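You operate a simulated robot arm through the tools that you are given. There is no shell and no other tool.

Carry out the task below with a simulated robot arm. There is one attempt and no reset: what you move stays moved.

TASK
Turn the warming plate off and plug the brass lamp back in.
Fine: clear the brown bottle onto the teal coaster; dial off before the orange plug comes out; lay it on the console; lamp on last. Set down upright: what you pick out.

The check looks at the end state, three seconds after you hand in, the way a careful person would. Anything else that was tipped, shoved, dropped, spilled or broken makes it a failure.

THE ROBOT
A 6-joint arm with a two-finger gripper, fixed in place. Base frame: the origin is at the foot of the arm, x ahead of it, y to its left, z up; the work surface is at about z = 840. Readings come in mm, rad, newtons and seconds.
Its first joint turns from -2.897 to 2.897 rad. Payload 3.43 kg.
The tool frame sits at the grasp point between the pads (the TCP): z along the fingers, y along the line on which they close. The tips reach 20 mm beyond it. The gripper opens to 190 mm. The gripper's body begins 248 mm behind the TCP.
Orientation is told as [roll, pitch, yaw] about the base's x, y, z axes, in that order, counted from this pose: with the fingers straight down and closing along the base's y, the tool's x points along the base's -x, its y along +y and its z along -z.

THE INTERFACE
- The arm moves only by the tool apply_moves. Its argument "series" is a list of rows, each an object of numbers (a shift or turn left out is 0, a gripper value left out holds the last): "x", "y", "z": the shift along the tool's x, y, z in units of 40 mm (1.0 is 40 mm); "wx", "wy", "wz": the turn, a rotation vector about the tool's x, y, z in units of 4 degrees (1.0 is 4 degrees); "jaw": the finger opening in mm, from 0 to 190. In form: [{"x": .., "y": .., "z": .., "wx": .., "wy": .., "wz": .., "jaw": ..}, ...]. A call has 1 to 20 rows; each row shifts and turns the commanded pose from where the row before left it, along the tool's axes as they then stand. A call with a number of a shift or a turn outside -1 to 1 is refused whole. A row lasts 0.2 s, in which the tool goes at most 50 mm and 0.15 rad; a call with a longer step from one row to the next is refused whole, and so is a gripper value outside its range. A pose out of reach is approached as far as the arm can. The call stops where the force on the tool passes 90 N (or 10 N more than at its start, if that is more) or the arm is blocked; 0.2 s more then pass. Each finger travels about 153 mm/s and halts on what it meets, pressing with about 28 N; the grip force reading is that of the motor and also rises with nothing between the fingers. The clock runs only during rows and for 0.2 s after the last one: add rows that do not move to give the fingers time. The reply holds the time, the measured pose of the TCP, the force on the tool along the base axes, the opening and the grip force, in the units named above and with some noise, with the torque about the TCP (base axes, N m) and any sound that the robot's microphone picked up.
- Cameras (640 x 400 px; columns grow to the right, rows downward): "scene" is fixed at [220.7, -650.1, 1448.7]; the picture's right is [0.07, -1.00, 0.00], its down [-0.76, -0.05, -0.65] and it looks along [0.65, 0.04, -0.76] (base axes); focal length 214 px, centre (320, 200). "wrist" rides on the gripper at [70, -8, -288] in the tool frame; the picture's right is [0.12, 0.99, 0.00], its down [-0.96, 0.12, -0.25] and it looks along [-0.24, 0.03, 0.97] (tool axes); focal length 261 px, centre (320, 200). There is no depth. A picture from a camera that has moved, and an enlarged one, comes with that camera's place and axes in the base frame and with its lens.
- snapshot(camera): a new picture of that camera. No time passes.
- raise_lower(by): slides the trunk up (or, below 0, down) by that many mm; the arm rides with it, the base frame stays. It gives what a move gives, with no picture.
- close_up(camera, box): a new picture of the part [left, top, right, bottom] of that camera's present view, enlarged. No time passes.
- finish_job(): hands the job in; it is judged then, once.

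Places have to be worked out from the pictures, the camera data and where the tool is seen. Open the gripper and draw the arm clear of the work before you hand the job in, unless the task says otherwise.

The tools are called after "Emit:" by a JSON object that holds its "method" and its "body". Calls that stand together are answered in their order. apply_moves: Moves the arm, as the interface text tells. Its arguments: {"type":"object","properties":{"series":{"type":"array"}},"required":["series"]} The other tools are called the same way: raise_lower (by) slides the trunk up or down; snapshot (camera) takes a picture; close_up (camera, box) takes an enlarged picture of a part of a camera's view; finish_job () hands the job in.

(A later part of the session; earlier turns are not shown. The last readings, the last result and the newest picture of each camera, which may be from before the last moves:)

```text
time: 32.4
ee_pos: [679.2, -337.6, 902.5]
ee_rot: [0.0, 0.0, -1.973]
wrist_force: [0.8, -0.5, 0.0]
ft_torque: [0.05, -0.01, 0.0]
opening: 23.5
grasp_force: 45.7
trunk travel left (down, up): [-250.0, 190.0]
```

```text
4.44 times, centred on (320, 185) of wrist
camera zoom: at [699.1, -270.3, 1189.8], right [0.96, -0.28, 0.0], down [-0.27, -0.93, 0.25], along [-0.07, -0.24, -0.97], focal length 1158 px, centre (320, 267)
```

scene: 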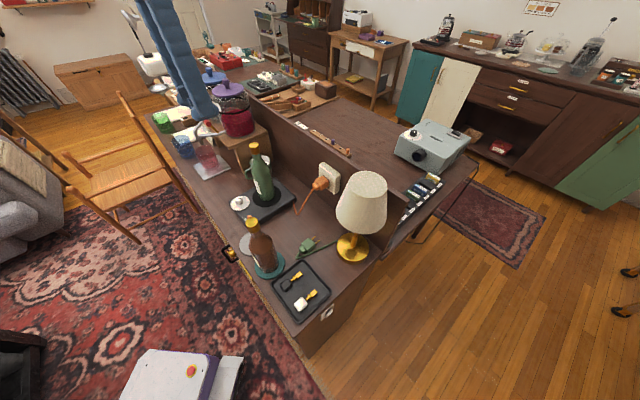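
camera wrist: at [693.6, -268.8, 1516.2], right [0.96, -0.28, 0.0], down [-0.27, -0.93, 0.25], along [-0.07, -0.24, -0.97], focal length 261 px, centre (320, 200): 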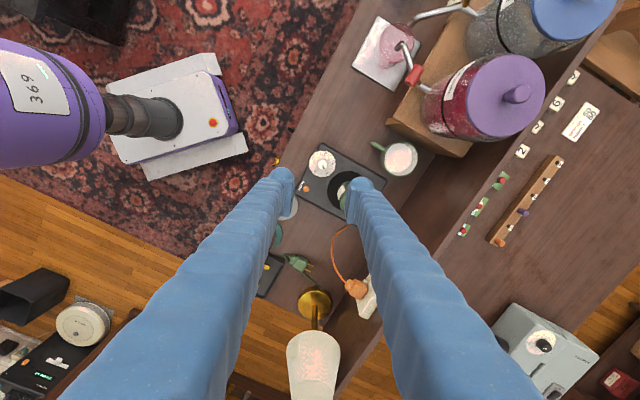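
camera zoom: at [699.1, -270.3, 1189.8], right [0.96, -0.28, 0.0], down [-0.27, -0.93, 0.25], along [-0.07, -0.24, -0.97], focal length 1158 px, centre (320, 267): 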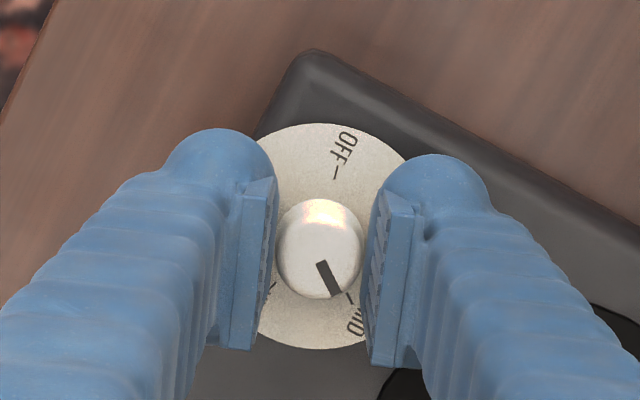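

Knob gripped (23.5 mm). I turn counter-clockwise 20° first and check that the knob follows.

Emit:
{"method": "apply_moves", "body": {"series": [{"wz": -1}, {"wz": -1}, {"wz": -1}, {"wz": -1}, {"wz": -1}, {}]}}

Emit:
{"method": "close_up", "body": {"camera": "wrist", "box": [260, 140, 380, 230]}}

Emit:
{"method": "close_up", "body": {"camera": "scene", "box": [215, 175, 275, 220]}}

```text
time: 33.8
ee_pos: [678.7, -337.7, 902.5]
ee_rot: [0.0, 0.0, -1.623]
wrist_force: [-2.2, -11.3, 14.1]
ft_torque: [-0.12, 0.03, -0.01]
opening: 23.4
grasp_force: 45.4
trunk travel left (down, up): [-250.0, 190.0]
```

```text
4.44 times, centred on (320, 185) of wrist
camera zoom: at [673.4, -267.3, 1189.7], right [1.0, 0.07, 0.0], down [0.06, -0.97, 0.25], along [0.02, -0.25, -0.97], focal length 1158 px, centre (320, 267)
```

zoom: 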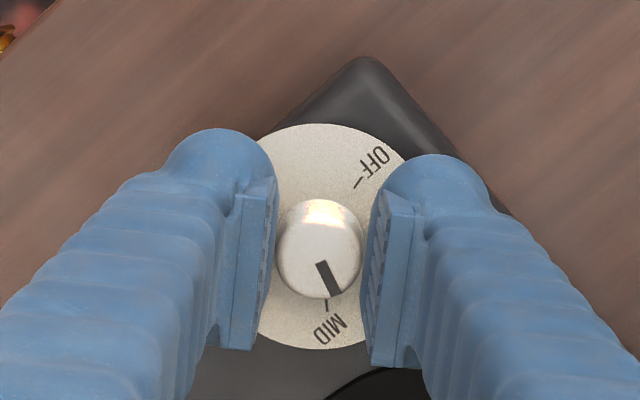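

```text
8.89 times, centred on (245, 198) of scene
camera zoom: at [220.7, -650.1, 1448.7], right [0.07, -1.0, 0.0], down [-0.76, -0.05, -0.65], along [0.65, 0.04, -0.76], focal length 1906 px, centre (987, 222)
```

zoom: 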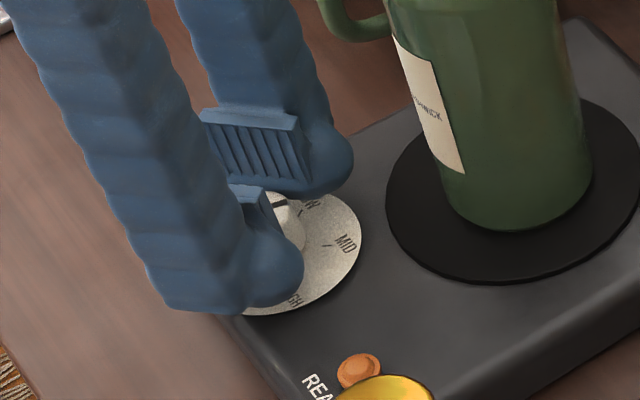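

The knob follows while the plate stays put. I continue the turn.

Emit:
{"method": "apply_moves", "body": {"series": [{"wz": -1}, {"wz": -1}, {"wz": -1}, {"wz": -1}, {"wz": -1}, {"wz": -1}, {"wz": -1}, {"wz": -1}, {"wz": -1}, {"wz": -1}, {"wz": -1}, {"wz": -1}, {"wz": -1}, {"wz": -1}, {}]}}

Emit:
{"method": "close_up", "body": {"camera": "wrist", "box": [260, 140, 380, 230]}}

Emit:
{"method": "close_up", "body": {"camera": "scene", "box": [215, 175, 275, 220]}}

```text
time: 37.0
ee_pos: [676.6, -338.2, 903.7]
ee_rot: [-0.001, 0.003, -0.646]
wrist_force: [-24.9, -23.8, 1.8]
ft_torque: [-0.15, 0.29, -0.11]
opening: 23.8
grasp_force: 45.1
trunk travel left (down, up): [-250.0, 190.0]
```

```text
4.44 times, centred on (320, 185) of wrist
camera zoom: at [615.6, -303.7, 1189.8], right [0.5, 0.86, 0.0], down [0.84, -0.49, 0.25], along [0.21, -0.12, -0.97], focal length 1158 px, centre (320, 267)
```

zoom: 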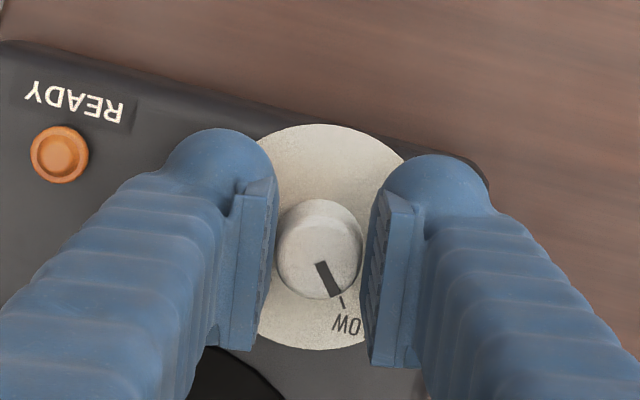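

```text
8.89 times, centred on (245, 198) of scene
camera zoom: at [220.7, -650.1, 1448.7], right [0.07, -1.0, 0.0], down [-0.76, -0.05, -0.65], along [0.65, 0.04, -0.76], focal length 1906 px, centre (987, 222)
```

zoom: 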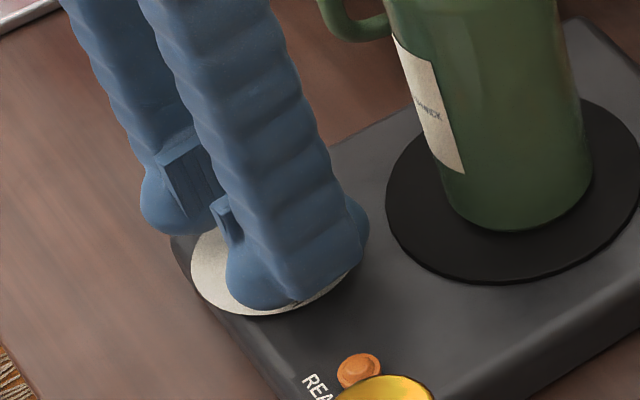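

Knob passed LOW; the plate has not moved, but a sideways force (~34 N) has built up from a small axis offset. I shift the tool to relieve it before continuing.

Emit:
{"method": "apply_moves", "body": {"series": [{"y": -0.04}, {}]}}

```text
time: 37.6
ee_pos: [676.6, -339.1, 902.3]
ee_rot: [-0.001, 0.003, -0.646]
wrist_force: [-21.9, -13.2, 2.1]
ft_torque: [-0.04, 0.22, -0.05]
opening: 23.3
grasp_force: 44.8
trunk travel left (down, up): [-250.0, 190.0]
```

Emit:
{"method": "apply_moves", "body": {"series": [{"y": -0.05, "x": 0.025}, {}]}}

```text
time: 38.2
ee_pos: [677.4, -338.4, 902.8]
ee_rot: [0.0, -0.002, -0.646]
wrist_force: [-7.8, -2.0, 1.2]
ft_torque: [-0.07, -0.15, -0.02]
opening: 23.4
grasp_force: 45.3
trunk travel left (down, up): [-250.0, 190.0]
```

Force relieved to ~8 N. From the drift I infer the knob is ~3 mm off the TCP along tool x, so I continue the turn with a small compensating shift per row.

Emit:
{"method": "apply_moves", "body": {"series": [{"wz": -1, "y": -0.0054, "x": -0.002}, {"wz": -1, "y": -0.0054, "x": -0.002}, {"wz": -1, "y": -0.0054, "x": -0.002}, {"wz": -1, "y": -0.0054, "x": -0.002}, {"wz": -1, "y": -0.0054, "x": -0.002}, {"wz": -1, "y": -0.0054, "x": -0.002}, {"wz": -1, "y": -0.0054, "x": -0.002}, {"wz": -1, "y": -0.0054, "x": -0.002}, {"wz": -1, "y": -0.0054, "x": -0.002}, {"wz": -1, "y": -0.0054, "x": -0.002}, {"wz": -1, "y": -0.0054, "x": -0.002}, {"wz": -1, "y": -0.0054, "x": -0.002}, {"wz": -1, "y": -0.0054, "x": -0.002}, {}]}}

Emit:
{"method": "close_up", "body": {"camera": "wrist", "box": [260, 140, 380, 230]}}

Emit:
{"method": "close_up", "body": {"camera": "scene", "box": [215, 175, 275, 220]}}

```text
time: 41.2
ee_pos: [677.6, -340.4, 900.7]
ee_rot: [-0.001, 0.001, 0.262]
wrist_force: [-6.5, 13.7, -2.8]
ft_torque: [0.07, 0.04, 0.07]
opening: 23.7
grasp_force: 44.6
trunk travel left (down, up): [-250.0, 190.0]
```

```text
4.44 times, centred on (320, 185) of wrist
camera zoom: at [610.9, -367.4, 1189.8], right [-0.37, 0.93, 0.0], down [0.9, 0.36, 0.25], along [0.23, 0.09, -0.97], focal length 1158 px, centre (320, 267)
```

zoom: 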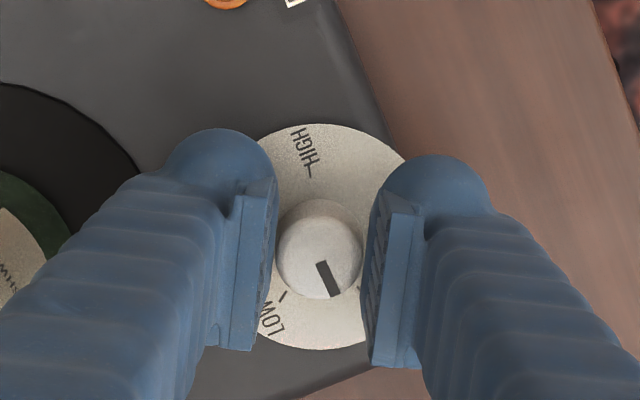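

```text
8.89 times, centred on (245, 198) of scene
camera zoom: at [220.7, -650.1, 1448.7], right [0.07, -1.0, 0.0], down [-0.76, -0.05, -0.65], along [0.65, 0.04, -0.76], focal length 1906 px, centre (987, 222)
```

zoom: 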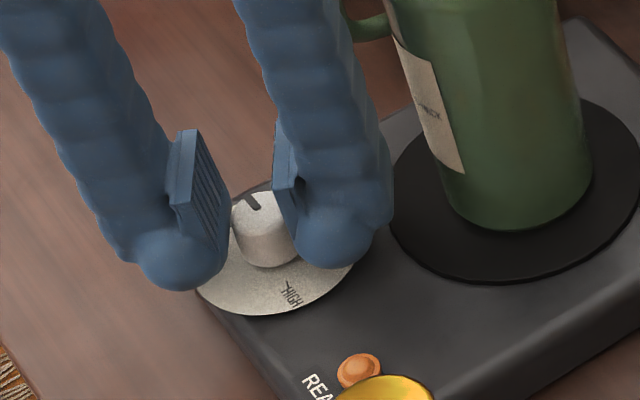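

The knob is about 9° short of OFF (OFF tick just right of the pointer under the finger). I finish the turn.

Emit:
{"method": "apply_moves", "body": {"series": [{"wz": -1, "y": 0.02}, {"wz": -1}, {"wz": -0.35}, {}, {}]}}

Emit:
{"method": "close_up", "body": {"camera": "wrist", "box": [260, 140, 380, 230]}}

Emit:
{"method": "close_up", "body": {"camera": "scene", "box": [215, 175, 275, 220]}}

```text
time: 42.4
ee_pos: [676.0, -340.0, 902.7]
ee_rot: [-0.001, 0.0, 0.426]
wrist_force: [-5.0, 17.1, 2.9]
ft_torque: [0.15, 0.0, 0.07]
opening: 23.5
grasp_force: 45.6
trunk travel left (down, up): [-250.0, 190.0]
```

```text
4.44 times, centred on (320, 185) of wrist
camera zoom: at [615.8, -377.9, 1189.7], right [-0.52, 0.86, 0.0], down [0.83, 0.5, 0.25], along [0.21, 0.13, -0.97], focal length 1158 px, centre (320, 267)
```

zoom: 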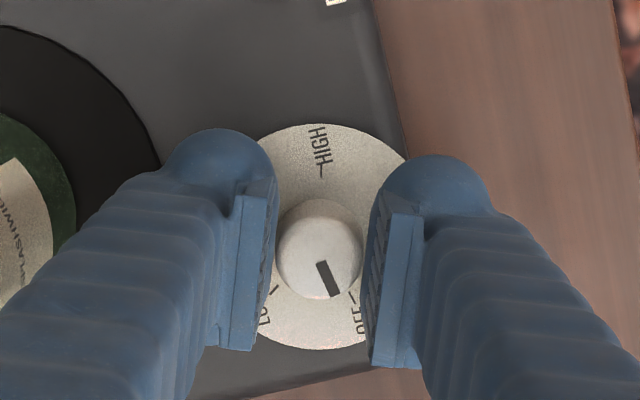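

```text
8.89 times, centred on (245, 198) of scene
camera zoom: at [220.7, -650.1, 1448.7], right [0.07, -1.0, 0.0], down [-0.76, -0.05, -0.65], along [0.65, 0.04, -0.76], focal length 1906 px, centre (987, 222)
```

zoom: 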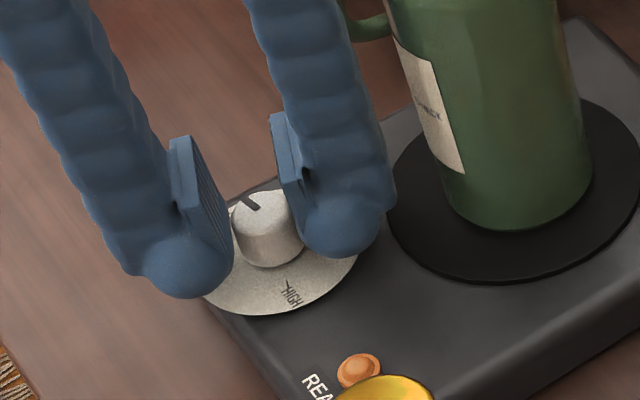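

OFF tick is now essentially at the pointer. A final 2° and relieve the side force, then open and back off for a clear look.

Emit:
{"method": "apply_moves", "body": {"series": [{"wz": -0.5, "y": 0.03}, {}, {"jaw": 34}, {"jaw": 44}, {}, {"z": -0.3}, {"z": -0.9}, {"z": -1}, {"z": -1}, {"z": -1}, {"z": -1}, {"z": -1}, {"z": -1}, {}]}}

Emit:
{"method": "close_up", "body": {"camera": "wrist", "box": [280, 150, 360, 210]}}

Emit:
{"method": "close_up", "body": {"camera": "scene", "box": [220, 180, 260, 215]}}

Emit:
{"method": "snapshot", "body": {"camera": "scene"}}

```text
time: 45.4
ee_pos: [677.4, -342.6, 1190.3]
ee_rot: [0.0, 0.003, 0.462]
wrist_force: [0.2, -0.2, -0.4]
ft_torque: [-0.1, 0.02, -0.03]
opening: 44.1
grasp_force: 0.0
trunk travel left (down, up): [-250.0, 190.0]
```

```text
6.67 times, centred on (320, 180) of wrist
camera zoom: at [617.9, -380.6, 1476.5], right [-0.55, 0.84, 0.0], down [0.81, 0.53, 0.25], along [0.21, 0.14, -0.97], focal length 1738 px, centre (320, 333)
```

zoom: 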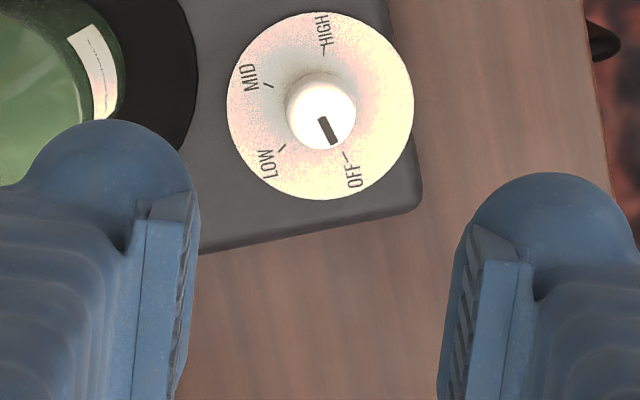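

```text
11.43 times, centred on (240, 198) of scene
camera zoom: at [220.7, -650.1, 1448.7], right [0.07, -1.0, 0.0], down [-0.76, -0.05, -0.65], along [0.65, 0.04, -0.76], focal length 2451 px, centre (1234, 229)
```

zoom: 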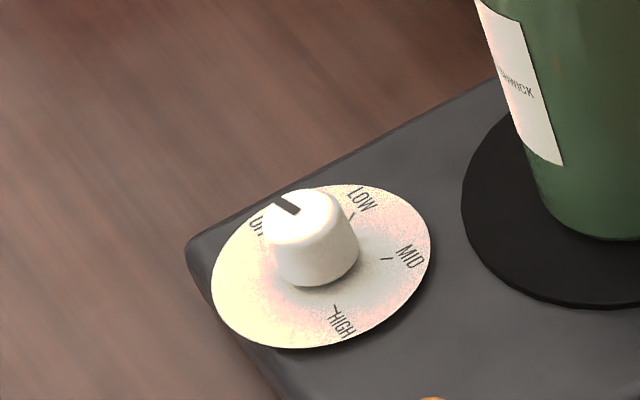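

```text
taken
```

scene: 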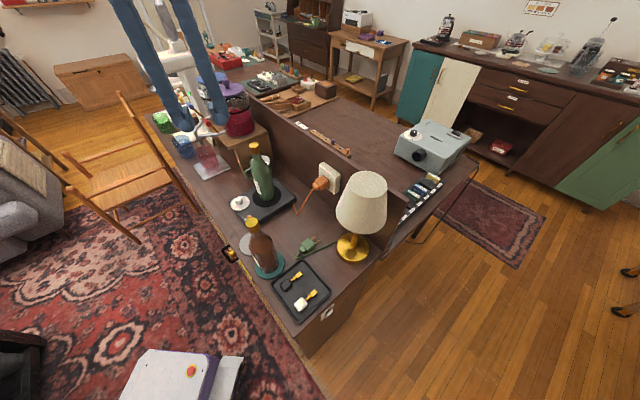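

Pointer reads OFF and plate/bottles are unmoved. Next I rotate back to −45° and move in front of the outlet, high up, to measure the orange plug.

Emit:
{"method": "apply_moves", "body": {"series": [{"wz": 1}, {"wz": 1}, {"wz": 1}, {"wz": 1}, {"wz": 1}, {"wz": 1}, {"wz": 1}, {"wz": 1}, {"wz": 1}, {"wz": 1}, {"wz": 1}, {"wz": 1}, {"wz": 1}, {"wz": 1}, {"wz": 1}, {"wz": 1}, {"wz": 1}, {"wz": 0.87}, {}]}}

Emit:
{"method": "apply_moves", "body": {"series": [{"y": -0.98, "x": -0.6}, {"y": -0.98, "x": -0.6}, {"y": -0.98, "x": -0.6}, {"y": -0.98, "x": -0.6}, {"y": -0.98, "x": -0.6, "jaw": 100}, {}, {}]}}

Emit:
{"method": "snapshot", "body": {"camera": "wrist"}}

Emit:
{"method": "close_up", "body": {"camera": "wrist", "box": [260, 170, 380, 290]}}

```text
time: 49.4
ee_pos: [676.8, -339.2, 1191.0]
ee_rot: [-0.001, 0.0, -0.787]
wrist_force: [-0.1, 0.1, 0.3]
ft_torque: [0.01, 0.02, -0.02]
opening: 44.2
grasp_force: 0.1
trunk travel left (down, up): [-250.0, 190.0]
```

```text
time: 51.0
ee_pos: [618.8, -561.4, 1188.0]
ee_rot: [-0.002, 0.0, -0.786]
wrist_force: [-0.5, 0.1, -0.5]
ft_torque: [-0.12, 0.01, -0.02]
opening: 99.8
grasp_force: 0.0
trunk travel left (down, up): [-250.0, 190.0]
```

```text
taken
camera wrist: at [563.2, -517.4, 1475.2], right [0.62, 0.79, 0.0], down [0.76, -0.6, 0.25], along [0.19, -0.15, -0.97], focal length 261 px, centre (320, 200)
```

wrist: 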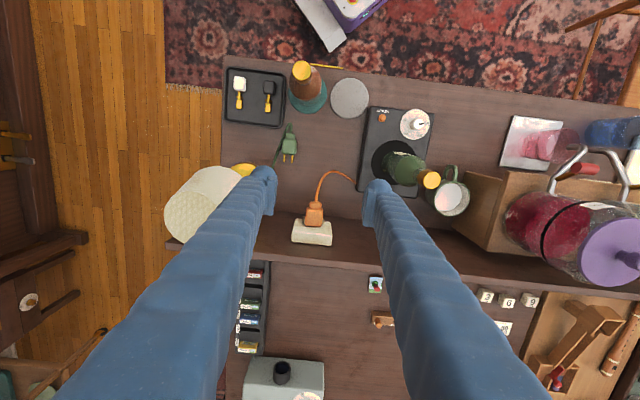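

```text
3.33 times, centred on (320, 230) of wrist
camera zoom: at [563.2, -517.4, 1475.2], right [0.62, 0.79, 0.0], down [0.76, -0.6, 0.25], along [0.19, -0.15, -0.97], focal length 869 px, centre (320, 100)
```

zoom: 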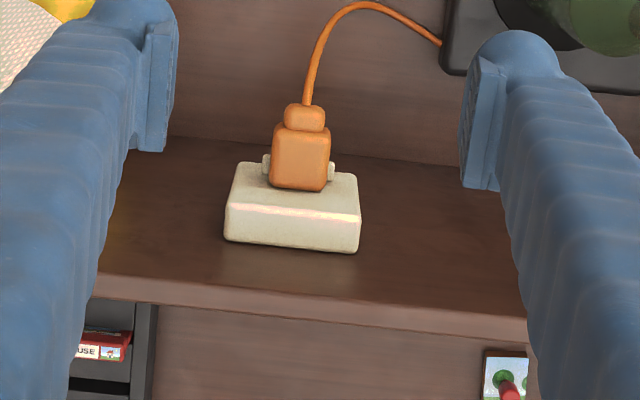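

Plug body ≈32×32×24 mm, centred about (678, −623), top z≈1003. There are small nubs beside it on the outlet face, so I zoom more to understand them.

Emit:
{"method": "close_up", "body": {"camera": "wrist", "box": [285, 195, 340, 250]}}

Emit:
{"method": "close_up", "body": {"camera": "scene", "box": [312, 170, 336, 192]}}

Emit:
{"method": "close_up", "body": {"camera": "wrist", "box": [265, 120, 310, 170]}}

```text
7.27 times, centred on (312, 222) of wrist
camera zoom: at [563.2, -517.4, 1475.2], right [0.62, 0.79, 0.0], down [0.76, -0.6, 0.25], along [0.19, -0.15, -0.97], focal length 1896 px, centre (374, 36)
```

zoom: 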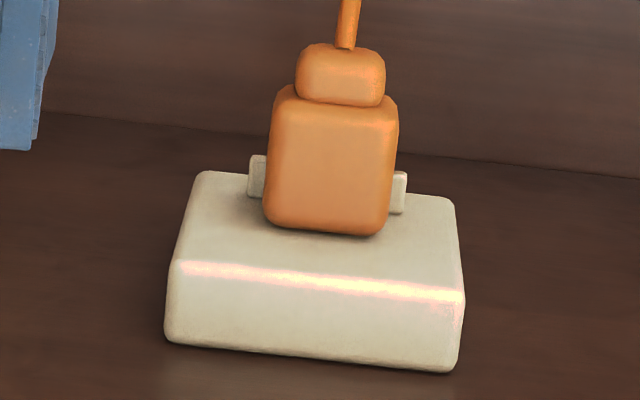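

```text
16.00 times, centred on (324, 181) of scene
camera zoom: at [220.7, -650.1, 1448.7], right [0.07, -1.0, 0.0], down [-0.76, -0.05, -0.65], along [0.65, 0.04, -0.76], focal length 3432 px, centre (256, 504)
```

zoom: 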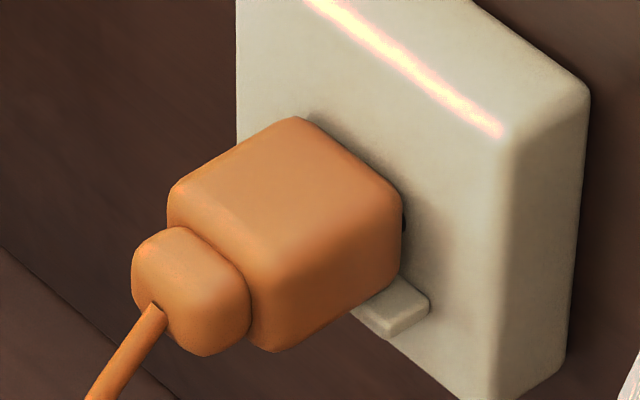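

```text
8.00 times, centred on (288, 145) of wrist
camera zoom: at [563.2, -517.4, 1475.2], right [0.62, 0.79, 0.0], down [0.76, -0.6, 0.25], along [0.19, -0.15, -0.97], focal length 2085 px, centre (580, 640)
```

zoom: 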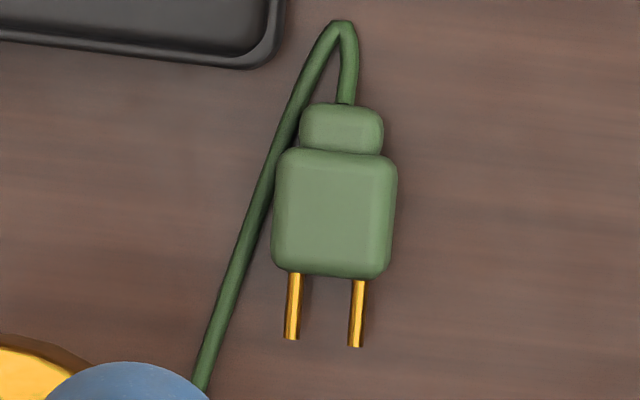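

The bar is a small ledge below the socket; fingertips must stay above it (z>982). I position above the plug (p≈39, q≈903 along table axes), jaws at 76 mm, and descend partially to check centring.

Emit:
{"method": "apply_moves", "body": {"series": [{"x": -0.85, "y": -0.02, "jaw": 76}, {"x": -0.86, "y": -0.02}, {}, {"z": 0.8}, {"z": 0.8}, {"z": 0.8}, {"z": 0.7}, {}, {}]}}

Emit:
{"method": "close_up", "body": {"camera": "wrist", "box": [250, 130, 390, 250]}}

Emit:
{"method": "close_up", "body": {"camera": "scene", "box": [290, 140, 360, 200]}}

```text
time: 53.0
ee_pos: [669.6, -611.6, 1067.5]
ee_rot: [0.0, -0.001, -0.788]
wrist_force: [0.2, 0.2, -0.4]
ft_torque: [-0.04, -0.02, 0.01]
opening: 76.1
grasp_force: 0.1
trunk travel left (down, up): [-250.0, 190.0]
```

```text
3.33 times, centred on (320, 190) of wrist
camera zoom: at [613.2, -568.7, 1354.5], right [0.62, 0.79, 0.0], down [0.76, -0.6, 0.25], along [0.19, -0.15, -0.97], focal length 869 px, centre (320, 233)
```

zoom: 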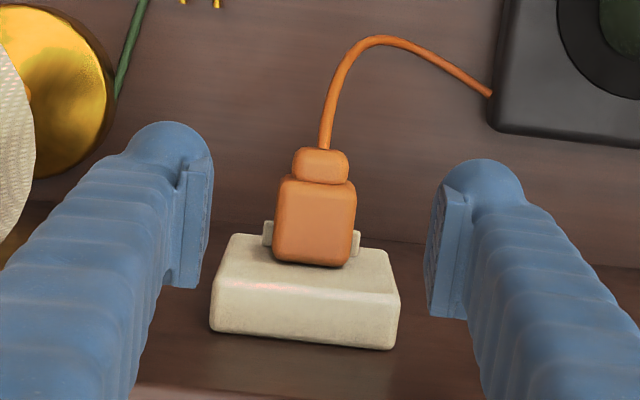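

```text
6.67 times, centred on (325, 170) of scene
camera zoom: at [220.7, -650.1, 1448.7], right [0.07, -1.0, 0.0], down [-0.76, -0.05, -0.65], along [0.65, 0.04, -0.76], focal length 1430 px, centre (287, 400)
```

zoom: 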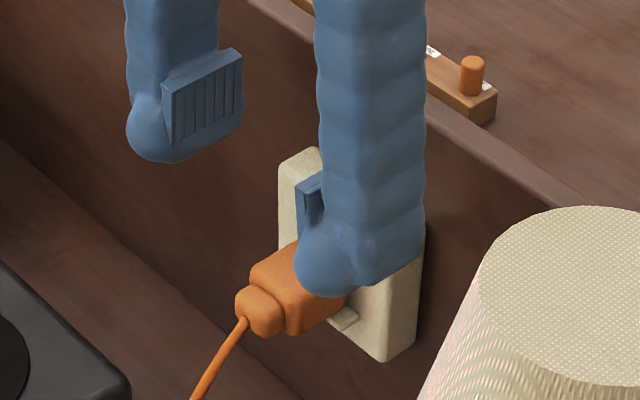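

Plug is centred between the fingers (within 0.5 mm). I back off 3 mm from the outlet face, then descend so the pads cover the plug body.

Emit:
{"method": "apply_moves", "body": {"series": [{"x": 0.07, "y": 0.01}, {"z": 0.7}, {"z": 0.6}, {"z": 0.3}, {}, {}]}}

Emit:
{"method": "close_up", "body": {"camera": "wrist", "box": [250, 130, 390, 250]}}

Emit:
{"method": "close_up", "body": {"camera": "scene", "box": [290, 140, 360, 200]}}

```text
time: 54.4
ee_pos: [667.1, -609.1, 1001.6]
ee_rot: [-0.001, 0.0, -0.787]
wrist_force: [0.0, -0.3, -0.1]
ft_torque: [0.03, 0.01, 0.0]
opening: 76.2
grasp_force: 0.0
trunk travel left (down, up): [-250.0, 190.0]
```

```text
3.33 times, centred on (320, 190) of wrist
camera zoom: at [611.2, -566.1, 1287.7], right [0.62, 0.79, 0.0], down [0.76, -0.6, 0.25], along [0.19, -0.15, -0.97], focal length 869 px, centre (320, 233)
```

zoom: 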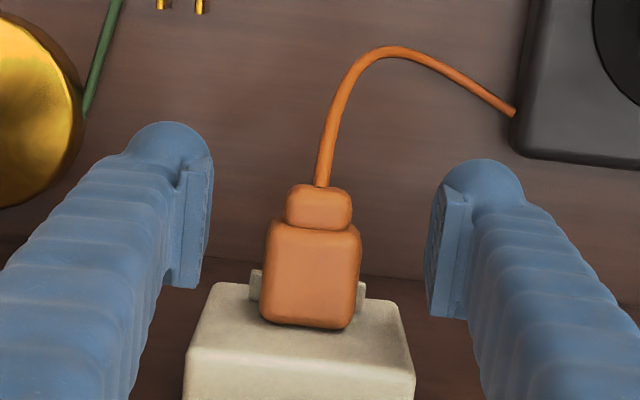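

```text
6.67 times, centred on (325, 170) of scene
camera zoom: at [220.7, -650.1, 1448.7], right [0.07, -1.0, 0.0], down [-0.76, -0.05, -0.65], along [0.65, 0.04, -0.76], focal length 1430 px, centre (287, 400)
```

zoom: 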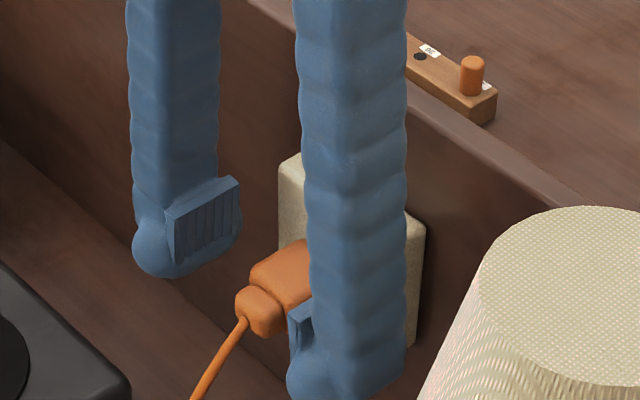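

Pads bracket the plug body with tips above the ledge. I shift 3 mm toward the outlet for more overlap and close on the plug.

Emit:
{"method": "apply_moves", "body": {"series": [{"x": -0.075}, {"jaw": 50}, {"jaw": 40}, {"jaw": 22}, {}, {}, {}]}}

Emit:
{"method": "close_up", "body": {"camera": "wrist", "box": [250, 130, 390, 250]}}

Emit:
{"method": "close_up", "body": {"camera": "scene", "box": [290, 140, 360, 200]}}

```text
time: 56.0
ee_pos: [669.3, -611.7, 1002.2]
ee_rot: [0.001, -0.001, -0.787]
wrist_force: [0.0, 0.4, -0.4]
ft_torque: [-0.02, 0.02, 0.0]
opening: 32.4
grasp_force: 27.7
trunk travel left (down, up): [-250.0, 190.0]
```

```text
3.33 times, centred on (320, 190) of wrist
camera zoom: at [613.8, -568.6, 1288.1], right [0.62, 0.79, 0.0], down [0.76, -0.6, 0.25], along [0.19, -0.15, -0.97], focal length 869 px, centre (320, 233)
```

zoom: 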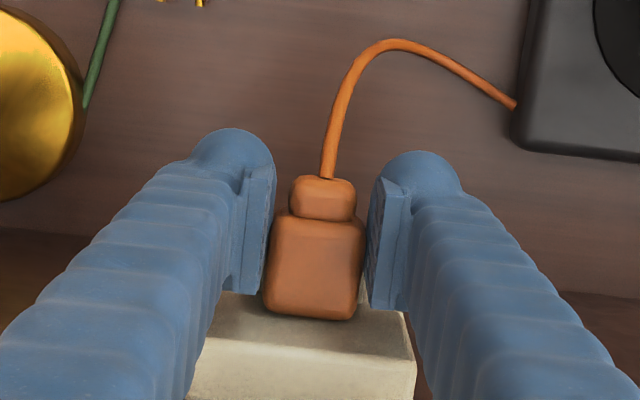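

```text
6.67 times, centred on (325, 170) of scene
camera zoom: at [220.7, -650.1, 1448.7], right [0.07, -1.0, 0.0], down [-0.76, -0.05, -0.65], along [0.65, 0.04, -0.76], focal length 1430 px, centre (287, 400)
```

zoom: 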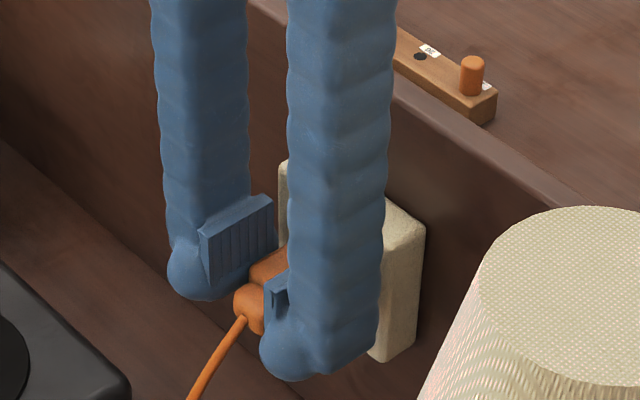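

Plug gripped at 32.4 mm. I pull it straight out along the table's front direction (tool +x) slowly.

Emit:
{"method": "apply_moves", "body": {"series": [{"x": 0.1}, {"x": 0.15}, {"x": 0.25}, {"x": 0.25}, {"x": 0.25}, {}]}}

Emit:
{"method": "close_up", "body": {"camera": "wrist", "box": [250, 130, 390, 250]}}

Emit:
{"method": "close_up", "body": {"camera": "scene", "box": [290, 140, 360, 200]}}

```text
time: 57.4
ee_pos: [641.2, -584.7, 1002.4]
ee_rot: [0.001, 0.0, -0.787]
wrist_force: [-0.1, 1.0, 0.8]
ft_torque: [-0.02, 0.0, 0.01]
opening: 32.5
grasp_force: 28.3
trunk travel left (down, up): [-250.0, 190.0]
```

```text
3.33 times, centred on (320, 190) of wrist
camera zoom: at [585.7, -541.1, 1289.5], right [0.62, 0.79, 0.0], down [0.76, -0.6, 0.25], along [0.19, -0.15, -0.97], focal length 869 px, centre (320, 233)
```

zoom: 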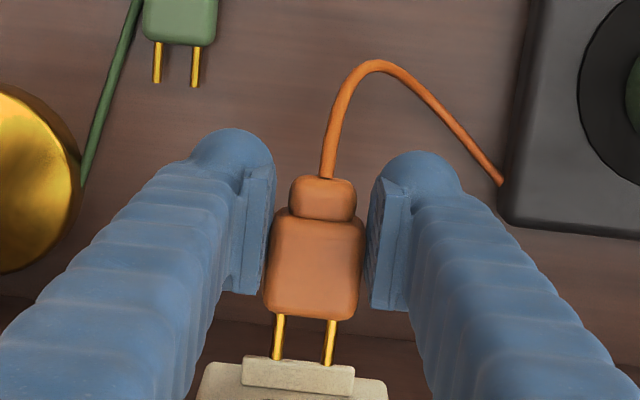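

```text
6.67 times, centred on (325, 170) of scene
camera zoom: at [220.7, -650.1, 1448.7], right [0.07, -1.0, 0.0], down [-0.76, -0.05, -0.65], along [0.65, 0.04, -0.76], focal length 1430 px, centre (287, 400)
```

zoom: 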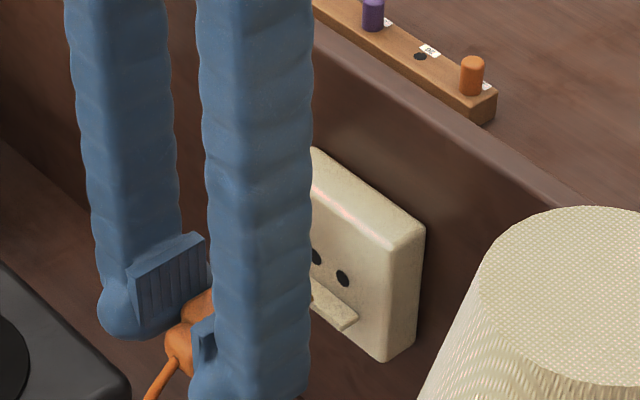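

Plug is out; two round sockets side by side and a ledge are visible. I carry it back a bit and to the free area between plate and lamp, then lower it.

Emit:
{"method": "apply_moves", "body": {"series": [{"x": 0.4, "y": 0.2}, {"x": 0.4, "y": 0.2}, {}, {"z": 0.6}, {"z": 0.8}, {"z": 0.8}, {"z": 0.5}, {"z": 0.3}, {}, {}]}}

Emit:
{"method": "close_up", "body": {"camera": "wrist", "box": [230, 110, 410, 260]}}

Emit:
{"method": "close_up", "body": {"camera": "scene", "box": [260, 150, 380, 250]}}

```text
time: 59.6
ee_pos: [631.1, -551.2, 882.5]
ee_rot: [-0.001, 0.001, -0.788]
wrist_force: [0.6, -0.9, -1.5]
ft_torque: [0.02, 0.04, 0.0]
opening: 32.6
grasp_force: 28.2
trunk travel left (down, up): [-250.0, 190.0]
```

```text
2.67 times, centred on (320, 185) of wrist
camera zoom: at [574.0, -508.5, 1169.3], right [0.62, 0.79, 0.0], down [0.76, -0.6, 0.25], along [0.19, -0.15, -0.97], focal length 695 px, centre (320, 240)
```

zoom: 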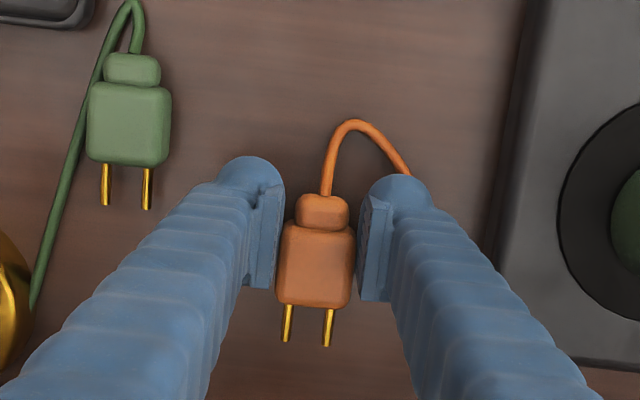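

```text
4.00 times, centred on (320, 200) of scene
camera zoom: at [220.7, -650.1, 1448.7], right [0.07, -1.0, 0.0], down [-0.76, -0.05, -0.65], along [0.65, 0.04, -0.76], focal length 858 px, centre (320, 200)
```

zoom: 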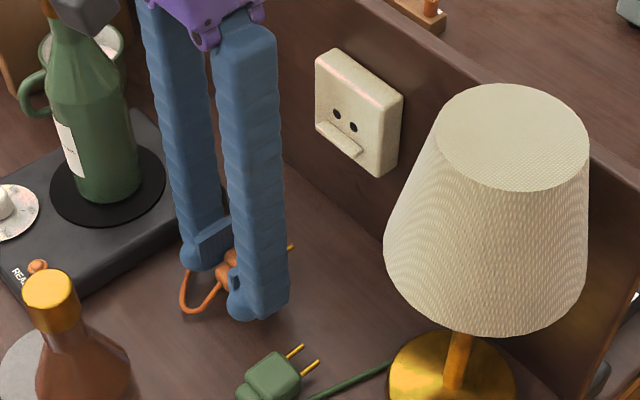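

I lower the last stretch in small steps, watching the force.

Emit:
{"method": "apply_moves", "body": {"series": [{"z": 0.2}, {"z": 0.15}, {"z": 0.05}, {}]}}

Emit:
{"method": "apply_moves", "body": {"series": [{"z": 0.05}, {}]}}

```text
time: 60.6
ee_pos: [630.3, -550.6, 866.9]
ee_rot: [-0.001, 0.0, -0.787]
wrist_force: [0.6, 0.4, -0.6]
ft_torque: [-0.02, 0.0, 0.0]
opening: 32.7
grasp_force: 28.1
trunk travel left (down, up): [-250.0, 190.0]
```

```text
time: 61.2
ee_pos: [629.2, -551.3, 864.2]
ee_rot: [0.0, -0.002, -0.787]
wrist_force: [0.3, 0.1, -0.6]
ft_torque: [-0.01, 0.0, 0.06]
opening: 32.5
grasp_force: 27.5
trunk travel left (down, up): [-250.0, 190.0]
```

Emit:
{"method": "apply_moves", "body": {"series": [{"z": 0.025}, {}]}}

Emit:
{"method": "apply_moves", "body": {"series": [{"z": 0.025}, {}]}}

Emit:
{"method": "close_up", "body": {"camera": "scene", "box": [280, 190, 340, 240]}}

```text
time: 61.8
ee_pos: [629.9, -550.8, 865.0]
ee_rot: [0.001, 0.002, -0.786]
wrist_force: [-0.4, 2.4, 7.5]
ft_torque: [0.08, -0.01, -0.01]
opening: 32.7
grasp_force: 28.0
trunk travel left (down, up): [-250.0, 190.0]
```

```text
time: 62.4
ee_pos: [631.3, -550.5, 863.6]
ee_rot: [0.0, -0.003, -0.787]
wrist_force: [-1.7, -0.6, 20.5]
ft_torque: [-0.08, -0.01, -0.03]
opening: 32.5
grasp_force: 28.2
trunk travel left (down, up): [-250.0, 190.0]
```

```text
8.00 times, centred on (310, 215) of scene
camera zoom: at [220.7, -650.1, 1448.7], right [0.07, -1.0, 0.0], down [-0.76, -0.05, -0.65], along [0.65, 0.04, -0.76], focal length 1716 px, centre (400, 80)
```

zoom: 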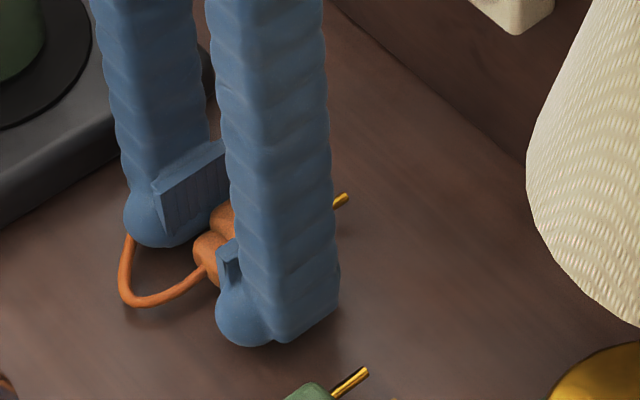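

The plug rests on the table (force rising at commanded drop of ~139 mm). I relieve the pressure, open modestly and rise.

Emit:
{"method": "apply_moves", "body": {"series": [{"z": -0.03}, {}, {"jaw": 40}, {"jaw": 52}, {}, {}]}}

Emit:
{"method": "close_up", "body": {"camera": "wrist", "box": [230, 110, 410, 260]}}

```text
time: 63.8
ee_pos: [630.4, -551.2, 863.1]
ee_rot: [-0.001, 0.001, -0.786]
wrist_force: [0.5, 0.5, 0.3]
ft_torque: [-0.03, 0.01, 0.01]
opening: 52.3
grasp_force: 0.0
trunk travel left (down, up): [-250.0, 190.0]
```

```text
2.67 times, centred on (320, 185) of wrist
camera zoom: at [574.9, -507.9, 1150.8], right [0.62, 0.79, 0.0], down [0.76, -0.6, 0.25], along [0.19, -0.15, -0.97], focal length 695 px, centre (320, 240)
```

zoom: 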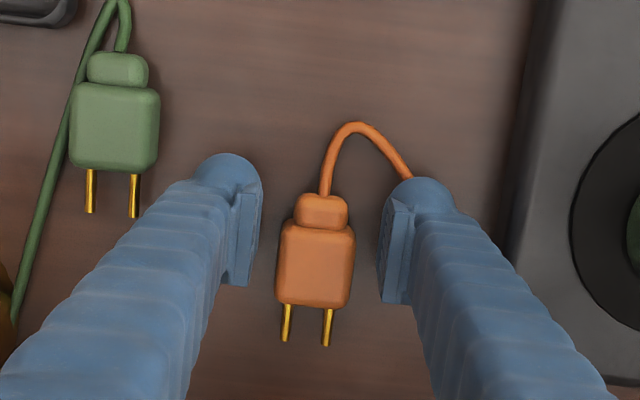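

Orange plug lies on the console. I rise 100 mm and move over the green plug (body centre ≈ p −33, q 802), opening to 70 mm.

Emit:
{"method": "apply_moves", "body": {"series": [{"z": -0.5}, {"z": -1}, {"z": -1}, {}, {"y": -0.75, "x": 0.4, "jaw": 70}, {"y": -0.75, "x": 0.4}, {"y": -0.725, "x": 0.4125}, {}, {}]}}

Emit:
{"method": "close_up", "body": {"camera": "wrist", "box": [230, 110, 410, 260]}}

Emit:
{"method": "snapshot", "body": {"camera": "scene"}}

```text
time: 65.8
ee_pos: [533.1, -578.1, 966.1]
ee_rot: [0.001, 0.0, -0.788]
wrist_force: [0.6, -0.5, -0.6]
ft_torque: [0.01, 0.01, -0.02]
opening: 69.9
grasp_force: 0.1
trunk travel left (down, up): [-250.0, 190.0]
```

```text
2.67 times, centred on (320, 185) of wrist
camera zoom: at [476.9, -534.3, 1252.2], right [0.62, 0.79, 0.0], down [0.76, -0.6, 0.25], along [0.19, -0.15, -0.97], focal length 695 px, centre (320, 240)
```

zoom: 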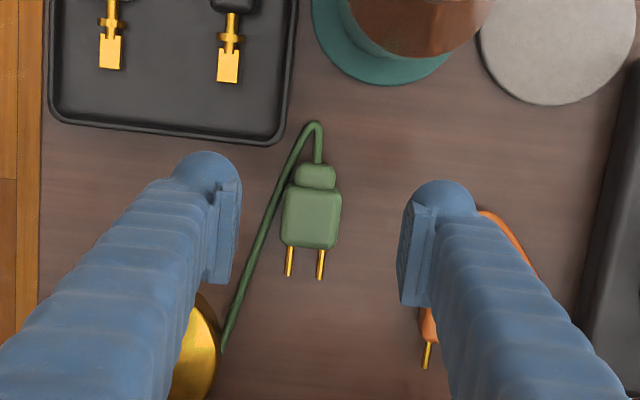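

```text
taken
```

scene: 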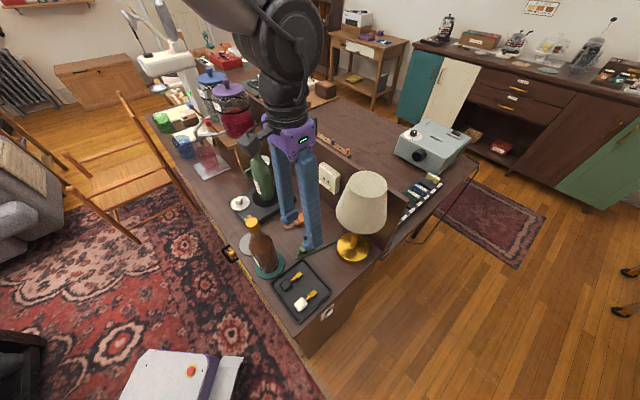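

Green plug is ~2.5 mm off in p; I correct, then descend to keep the fingertips ~10 mm above the table (above the cable) while straddling the plug.

Emit:
{"method": "apply_moves", "body": {"series": [{"y": -0.06, "x": -0.04}, {"z": 0.8}, {"z": 0.7}, {"z": 0.5}, {}]}}

Emit:
{"method": "close_up", "body": {"camera": "wrist", "box": [250, 130, 390, 250]}}

Emit:
{"method": "close_up", "body": {"camera": "scene", "box": [270, 210, 350, 280]}}

```text
time: 67.0
ee_pos: [531.5, -583.4, 887.8]
ee_rot: [0.0, 0.001, -0.788]
wrist_force: [-0.4, 0.1, -0.3]
ft_torque: [0.03, 0.0, 0.0]
opening: 69.8
grasp_force: 0.0
trunk travel left (down, up): [-250.0, 190.0]
```

```text
3.33 times, centred on (320, 190) of wrist
camera zoom: at [475.5, -540.1, 1173.0], right [0.62, 0.79, 0.0], down [0.76, -0.6, 0.25], along [0.19, -0.15, -0.97], focal length 869 px, centre (320, 233)
```

zoom: 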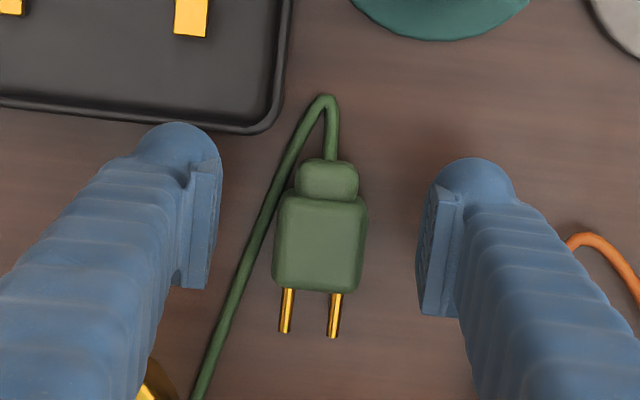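

```text
5.71 times, centred on (310, 245) of scene
camera zoom: at [220.7, -650.1, 1448.7], right [0.07, -1.0, 0.0], down [-0.76, -0.05, -0.65], along [0.65, 0.04, -0.76], focal length 1226 px, centre (377, -57)
```

zoom: 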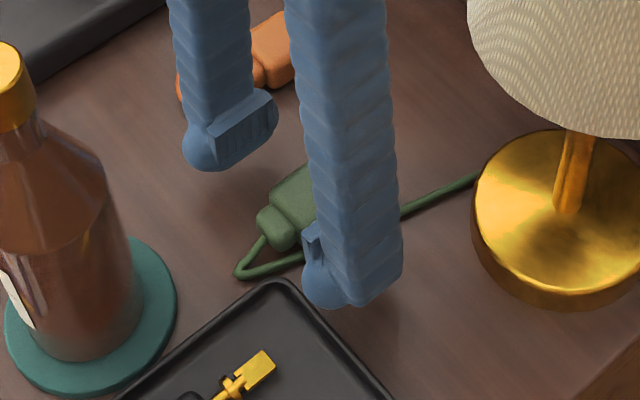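

Well centred. I descend the last 13 mm and close on the green plug.

Emit:
{"method": "apply_moves", "body": {"series": [{"z": 0.2}, {"z": 0.1325}, {}, {"jaw": 50}, {"jaw": 40}, {"jaw": 22}, {}, {}]}}

Emit:
{"method": "close_up", "body": {"camera": "wrist", "box": [250, 130, 390, 250]}}

Emit:
{"method": "close_up", "body": {"camera": "scene", "box": [270, 210, 350, 280]}}

```text
time: 68.8
ee_pos: [531.7, -583.1, 870.7]
ee_rot: [0.0, 0.001, -0.789]
wrist_force: [0.1, 0.5, 0.5]
ft_torque: [-0.01, 0.01, 0.02]
opening: 32.5
grasp_force: 28.5
trunk travel left (down, up): [-250.0, 190.0]
```

```text
3.33 times, centred on (320, 190) of wrist
camera zoom: at [476.4, -540.0, 1158.3], right [0.62, 0.79, 0.0], down [0.76, -0.6, 0.25], along [0.19, -0.15, -0.97], focal length 869 px, centre (320, 233)
```

zoom: 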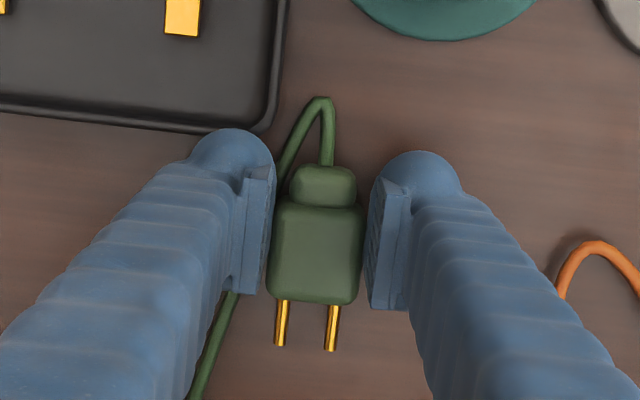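

```text
5.71 times, centred on (310, 245) of scene
camera zoom: at [220.7, -650.1, 1448.7], right [0.07, -1.0, 0.0], down [-0.76, -0.05, -0.65], along [0.65, 0.04, -0.76], focal length 1226 px, centre (377, -57)
```

zoom: 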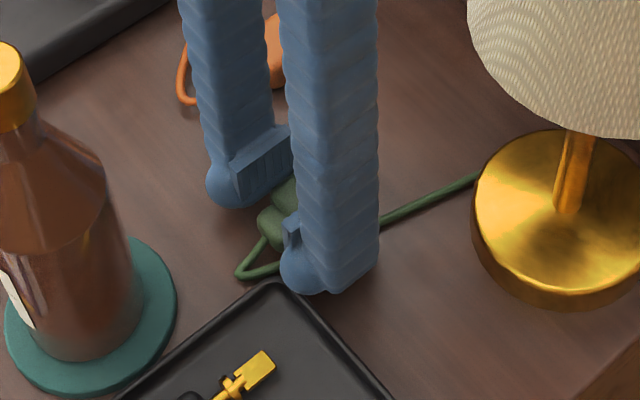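

Green plug gripped (32.5 mm). I lift it gently 20 mm first, watching the cable and lamp.

Emit:
{"method": "apply_moves", "body": {"series": [{"z": -0.2}, {"z": -0.3}, {}, {}]}}

Emit:
{"method": "close_up", "body": {"camera": "scene", "box": [250, 160, 400, 280]}}

```text
time: 69.8
ee_pos: [533.1, -581.5, 890.3]
ee_rot: [0.0, -0.001, -0.786]
wrist_force: [0.5, 0.0, 0.2]
ft_torque: [0.0, -0.03, 0.05]
opening: 22.3
grasp_force: 0.0
trunk travel left (down, up): [-250.0, 190.0]
```

```text
3.33 times, centred on (325, 220) of scene
camera zoom: at [220.7, -650.1, 1448.7], right [0.07, -1.0, 0.0], down [-0.76, -0.05, -0.65], along [0.65, 0.04, -0.76], focal length 715 px, centre (303, 133)
```

zoom: 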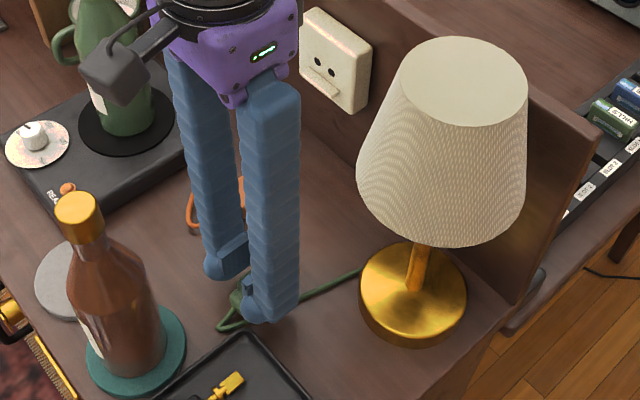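

The fingers closed to 22 mm—the plug slipped out because the grip was too high on its body. I look at where it lies now.

Emit:
{"method": "close_up", "body": {"camera": "wrist", "box": [250, 130, 390, 250]}}

Emit:
{"method": "apply_moves", "body": {"series": [{"z": -0.5, "jaw": 40}, {"z": -0.5, "jaw": 70}, {}, {}]}}

Emit:
{"method": "close_up", "body": {"camera": "wrist", "box": [250, 130, 390, 250]}}

Emit:
{"method": "close_up", "body": {"camera": "scene", "box": [260, 200, 360, 280]}}

```text
3.33 times, centred on (320, 190) of wrist
camera zoom: at [477.3, -538.6, 1176.8], right [0.62, 0.79, 0.0], down [0.76, -0.6, 0.25], along [0.19, -0.15, -0.97], focal length 869 px, centre (320, 233)
```

zoom: 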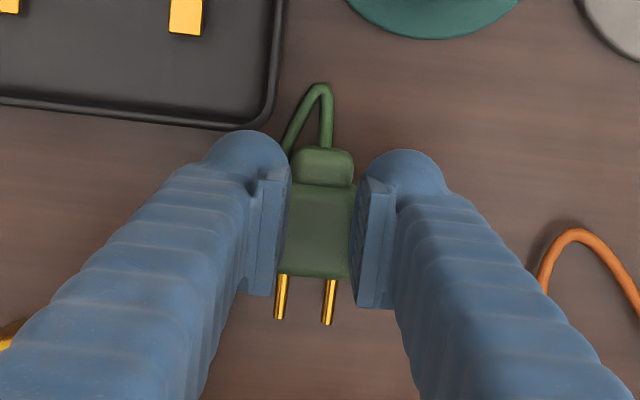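

```text
time: 70.8
ee_pos: [532.7, -581.8, 930.6]
ee_rot: [-0.001, 0.001, -0.787]
wrist_force: [-0.7, 0.3, -0.3]
ft_torque: [0.03, -0.01, -0.02]
opening: 70.1
grasp_force: 0.0
trunk travel left (down, up): [-250.0, 190.0]
```

```text
3.33 times, centred on (320, 190) of wrist
camera zoom: at [476.6, -538.1, 1216.8], right [0.62, 0.79, 0.0], down [0.76, -0.6, 0.25], along [0.19, -0.15, -0.97], focal length 869 px, centre (320, 233)
```

zoom: 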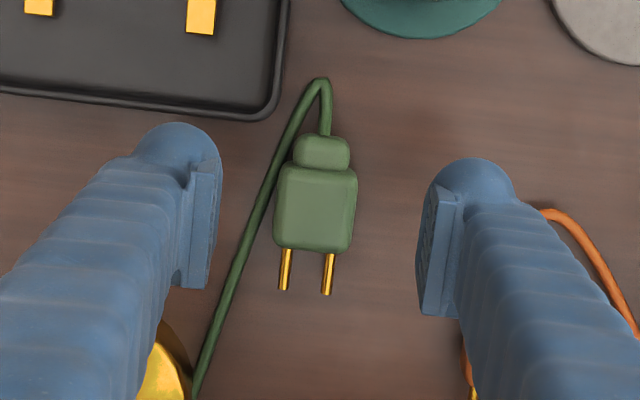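

```text
5.00 times, centred on (310, 240) of scene
camera zoom: at [220.7, -650.1, 1448.7], right [0.07, -1.0, 0.0], down [-0.76, -0.05, -0.65], along [0.65, 0.04, -0.76], focal length 1072 px, centre (370, 0)
```

zoom: 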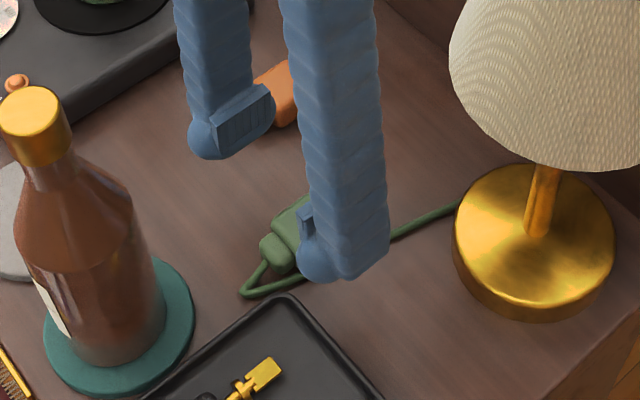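

The plug stayed in place. I'll re-grip lower—same height relation that worked for the orange plug (TCP ≈864, tips ≈844)—descending carefully and checking force in case the cable is touched.

Emit:
{"method": "apply_moves", "body": {"series": [{"z": 0.7}, {"z": 0.6}, {"z": 0.2}, {}]}}

Emit:
{"method": "apply_moves", "body": {"series": [{"z": 0.05}, {"z": 0.05}, {}]}}

Emit:
{"method": "apply_moves", "body": {"series": [{"z": 0.04}, {}]}}

```text
time: 71.8
ee_pos: [534.1, -581.4, 870.4]
ee_rot: [0.0, 0.001, -0.789]
wrist_force: [-0.3, -0.4, 0.4]
ft_torque: [0.0, 0.02, 0.01]
opening: 69.7
grasp_force: 0.1
trunk travel left (down, up): [-250.0, 190.0]
```

```text
time: 72.6
ee_pos: [532.5, -581.7, 866.3]
ee_rot: [0.0, 0.0, -0.788]
wrist_force: [0.6, 0.5, 0.5]
ft_torque: [-0.01, 0.01, -0.02]
opening: 69.7
grasp_force: 0.0
trunk travel left (down, up): [-250.0, 190.0]
```

```text
time: 73.2
ee_pos: [532.5, -581.4, 865.5]
ee_rot: [0.001, 0.0, -0.789]
wrist_force: [0.4, -0.2, 0.0]
ft_torque: [0.02, 0.03, 0.08]
opening: 70.0
grasp_force: 0.0
trunk travel left (down, up): [-250.0, 190.0]
```

No contact force. I close on the plug now.

Emit:
{"method": "apply_moves", "body": {"series": [{"jaw": 50}, {"jaw": 40}, {"jaw": 22}, {}, {}, {}]}}

Emit:
{"method": "close_up", "body": {"camera": "wrist", "box": [250, 130, 390, 250]}}

Emit:
{"method": "close_up", "body": {"camera": "scene", "box": [270, 210, 350, 280]}}

```text
time: 74.6
ee_pos: [532.4, -582.7, 865.1]
ee_rot: [0.001, -0.001, -0.786]
wrist_force: [-0.1, -0.1, 0.5]
ft_torque: [0.01, 0.01, 0.0]
opening: 32.5
grasp_force: 27.5
trunk travel left (down, up): [-250.0, 190.0]
```

```text
3.33 times, centred on (320, 190) of wrist
camera zoom: at [476.7, -539.6, 1152.0], right [0.62, 0.79, 0.0], down [0.76, -0.6, 0.25], along [0.19, -0.15, -0.97], focal length 869 px, centre (320, 233)
```

zoom: 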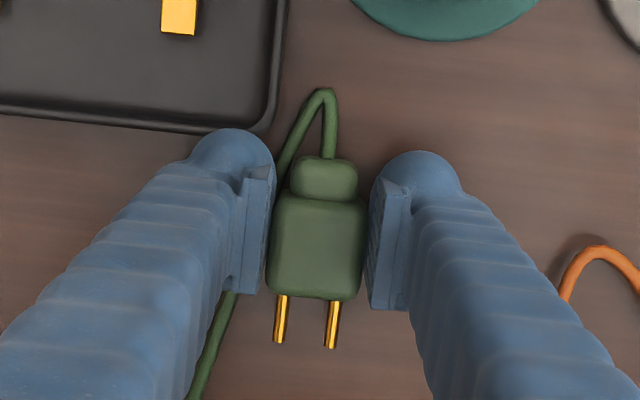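

```text
5.71 times, centred on (310, 245) of scene
camera zoom: at [220.7, -650.1, 1448.7], right [0.07, -1.0, 0.0], down [-0.76, -0.05, -0.65], along [0.65, 0.04, -0.76], focal length 1226 px, centre (377, -57)
```

zoom: 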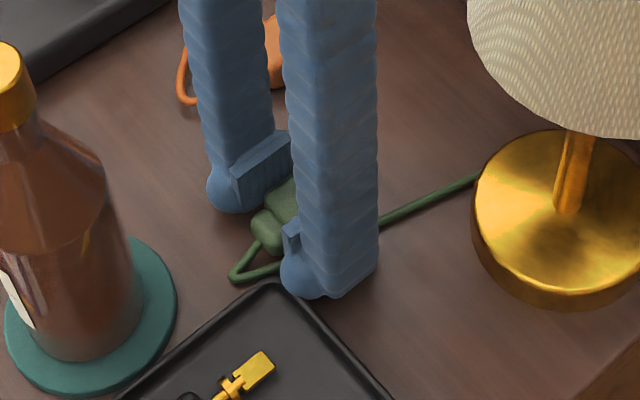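

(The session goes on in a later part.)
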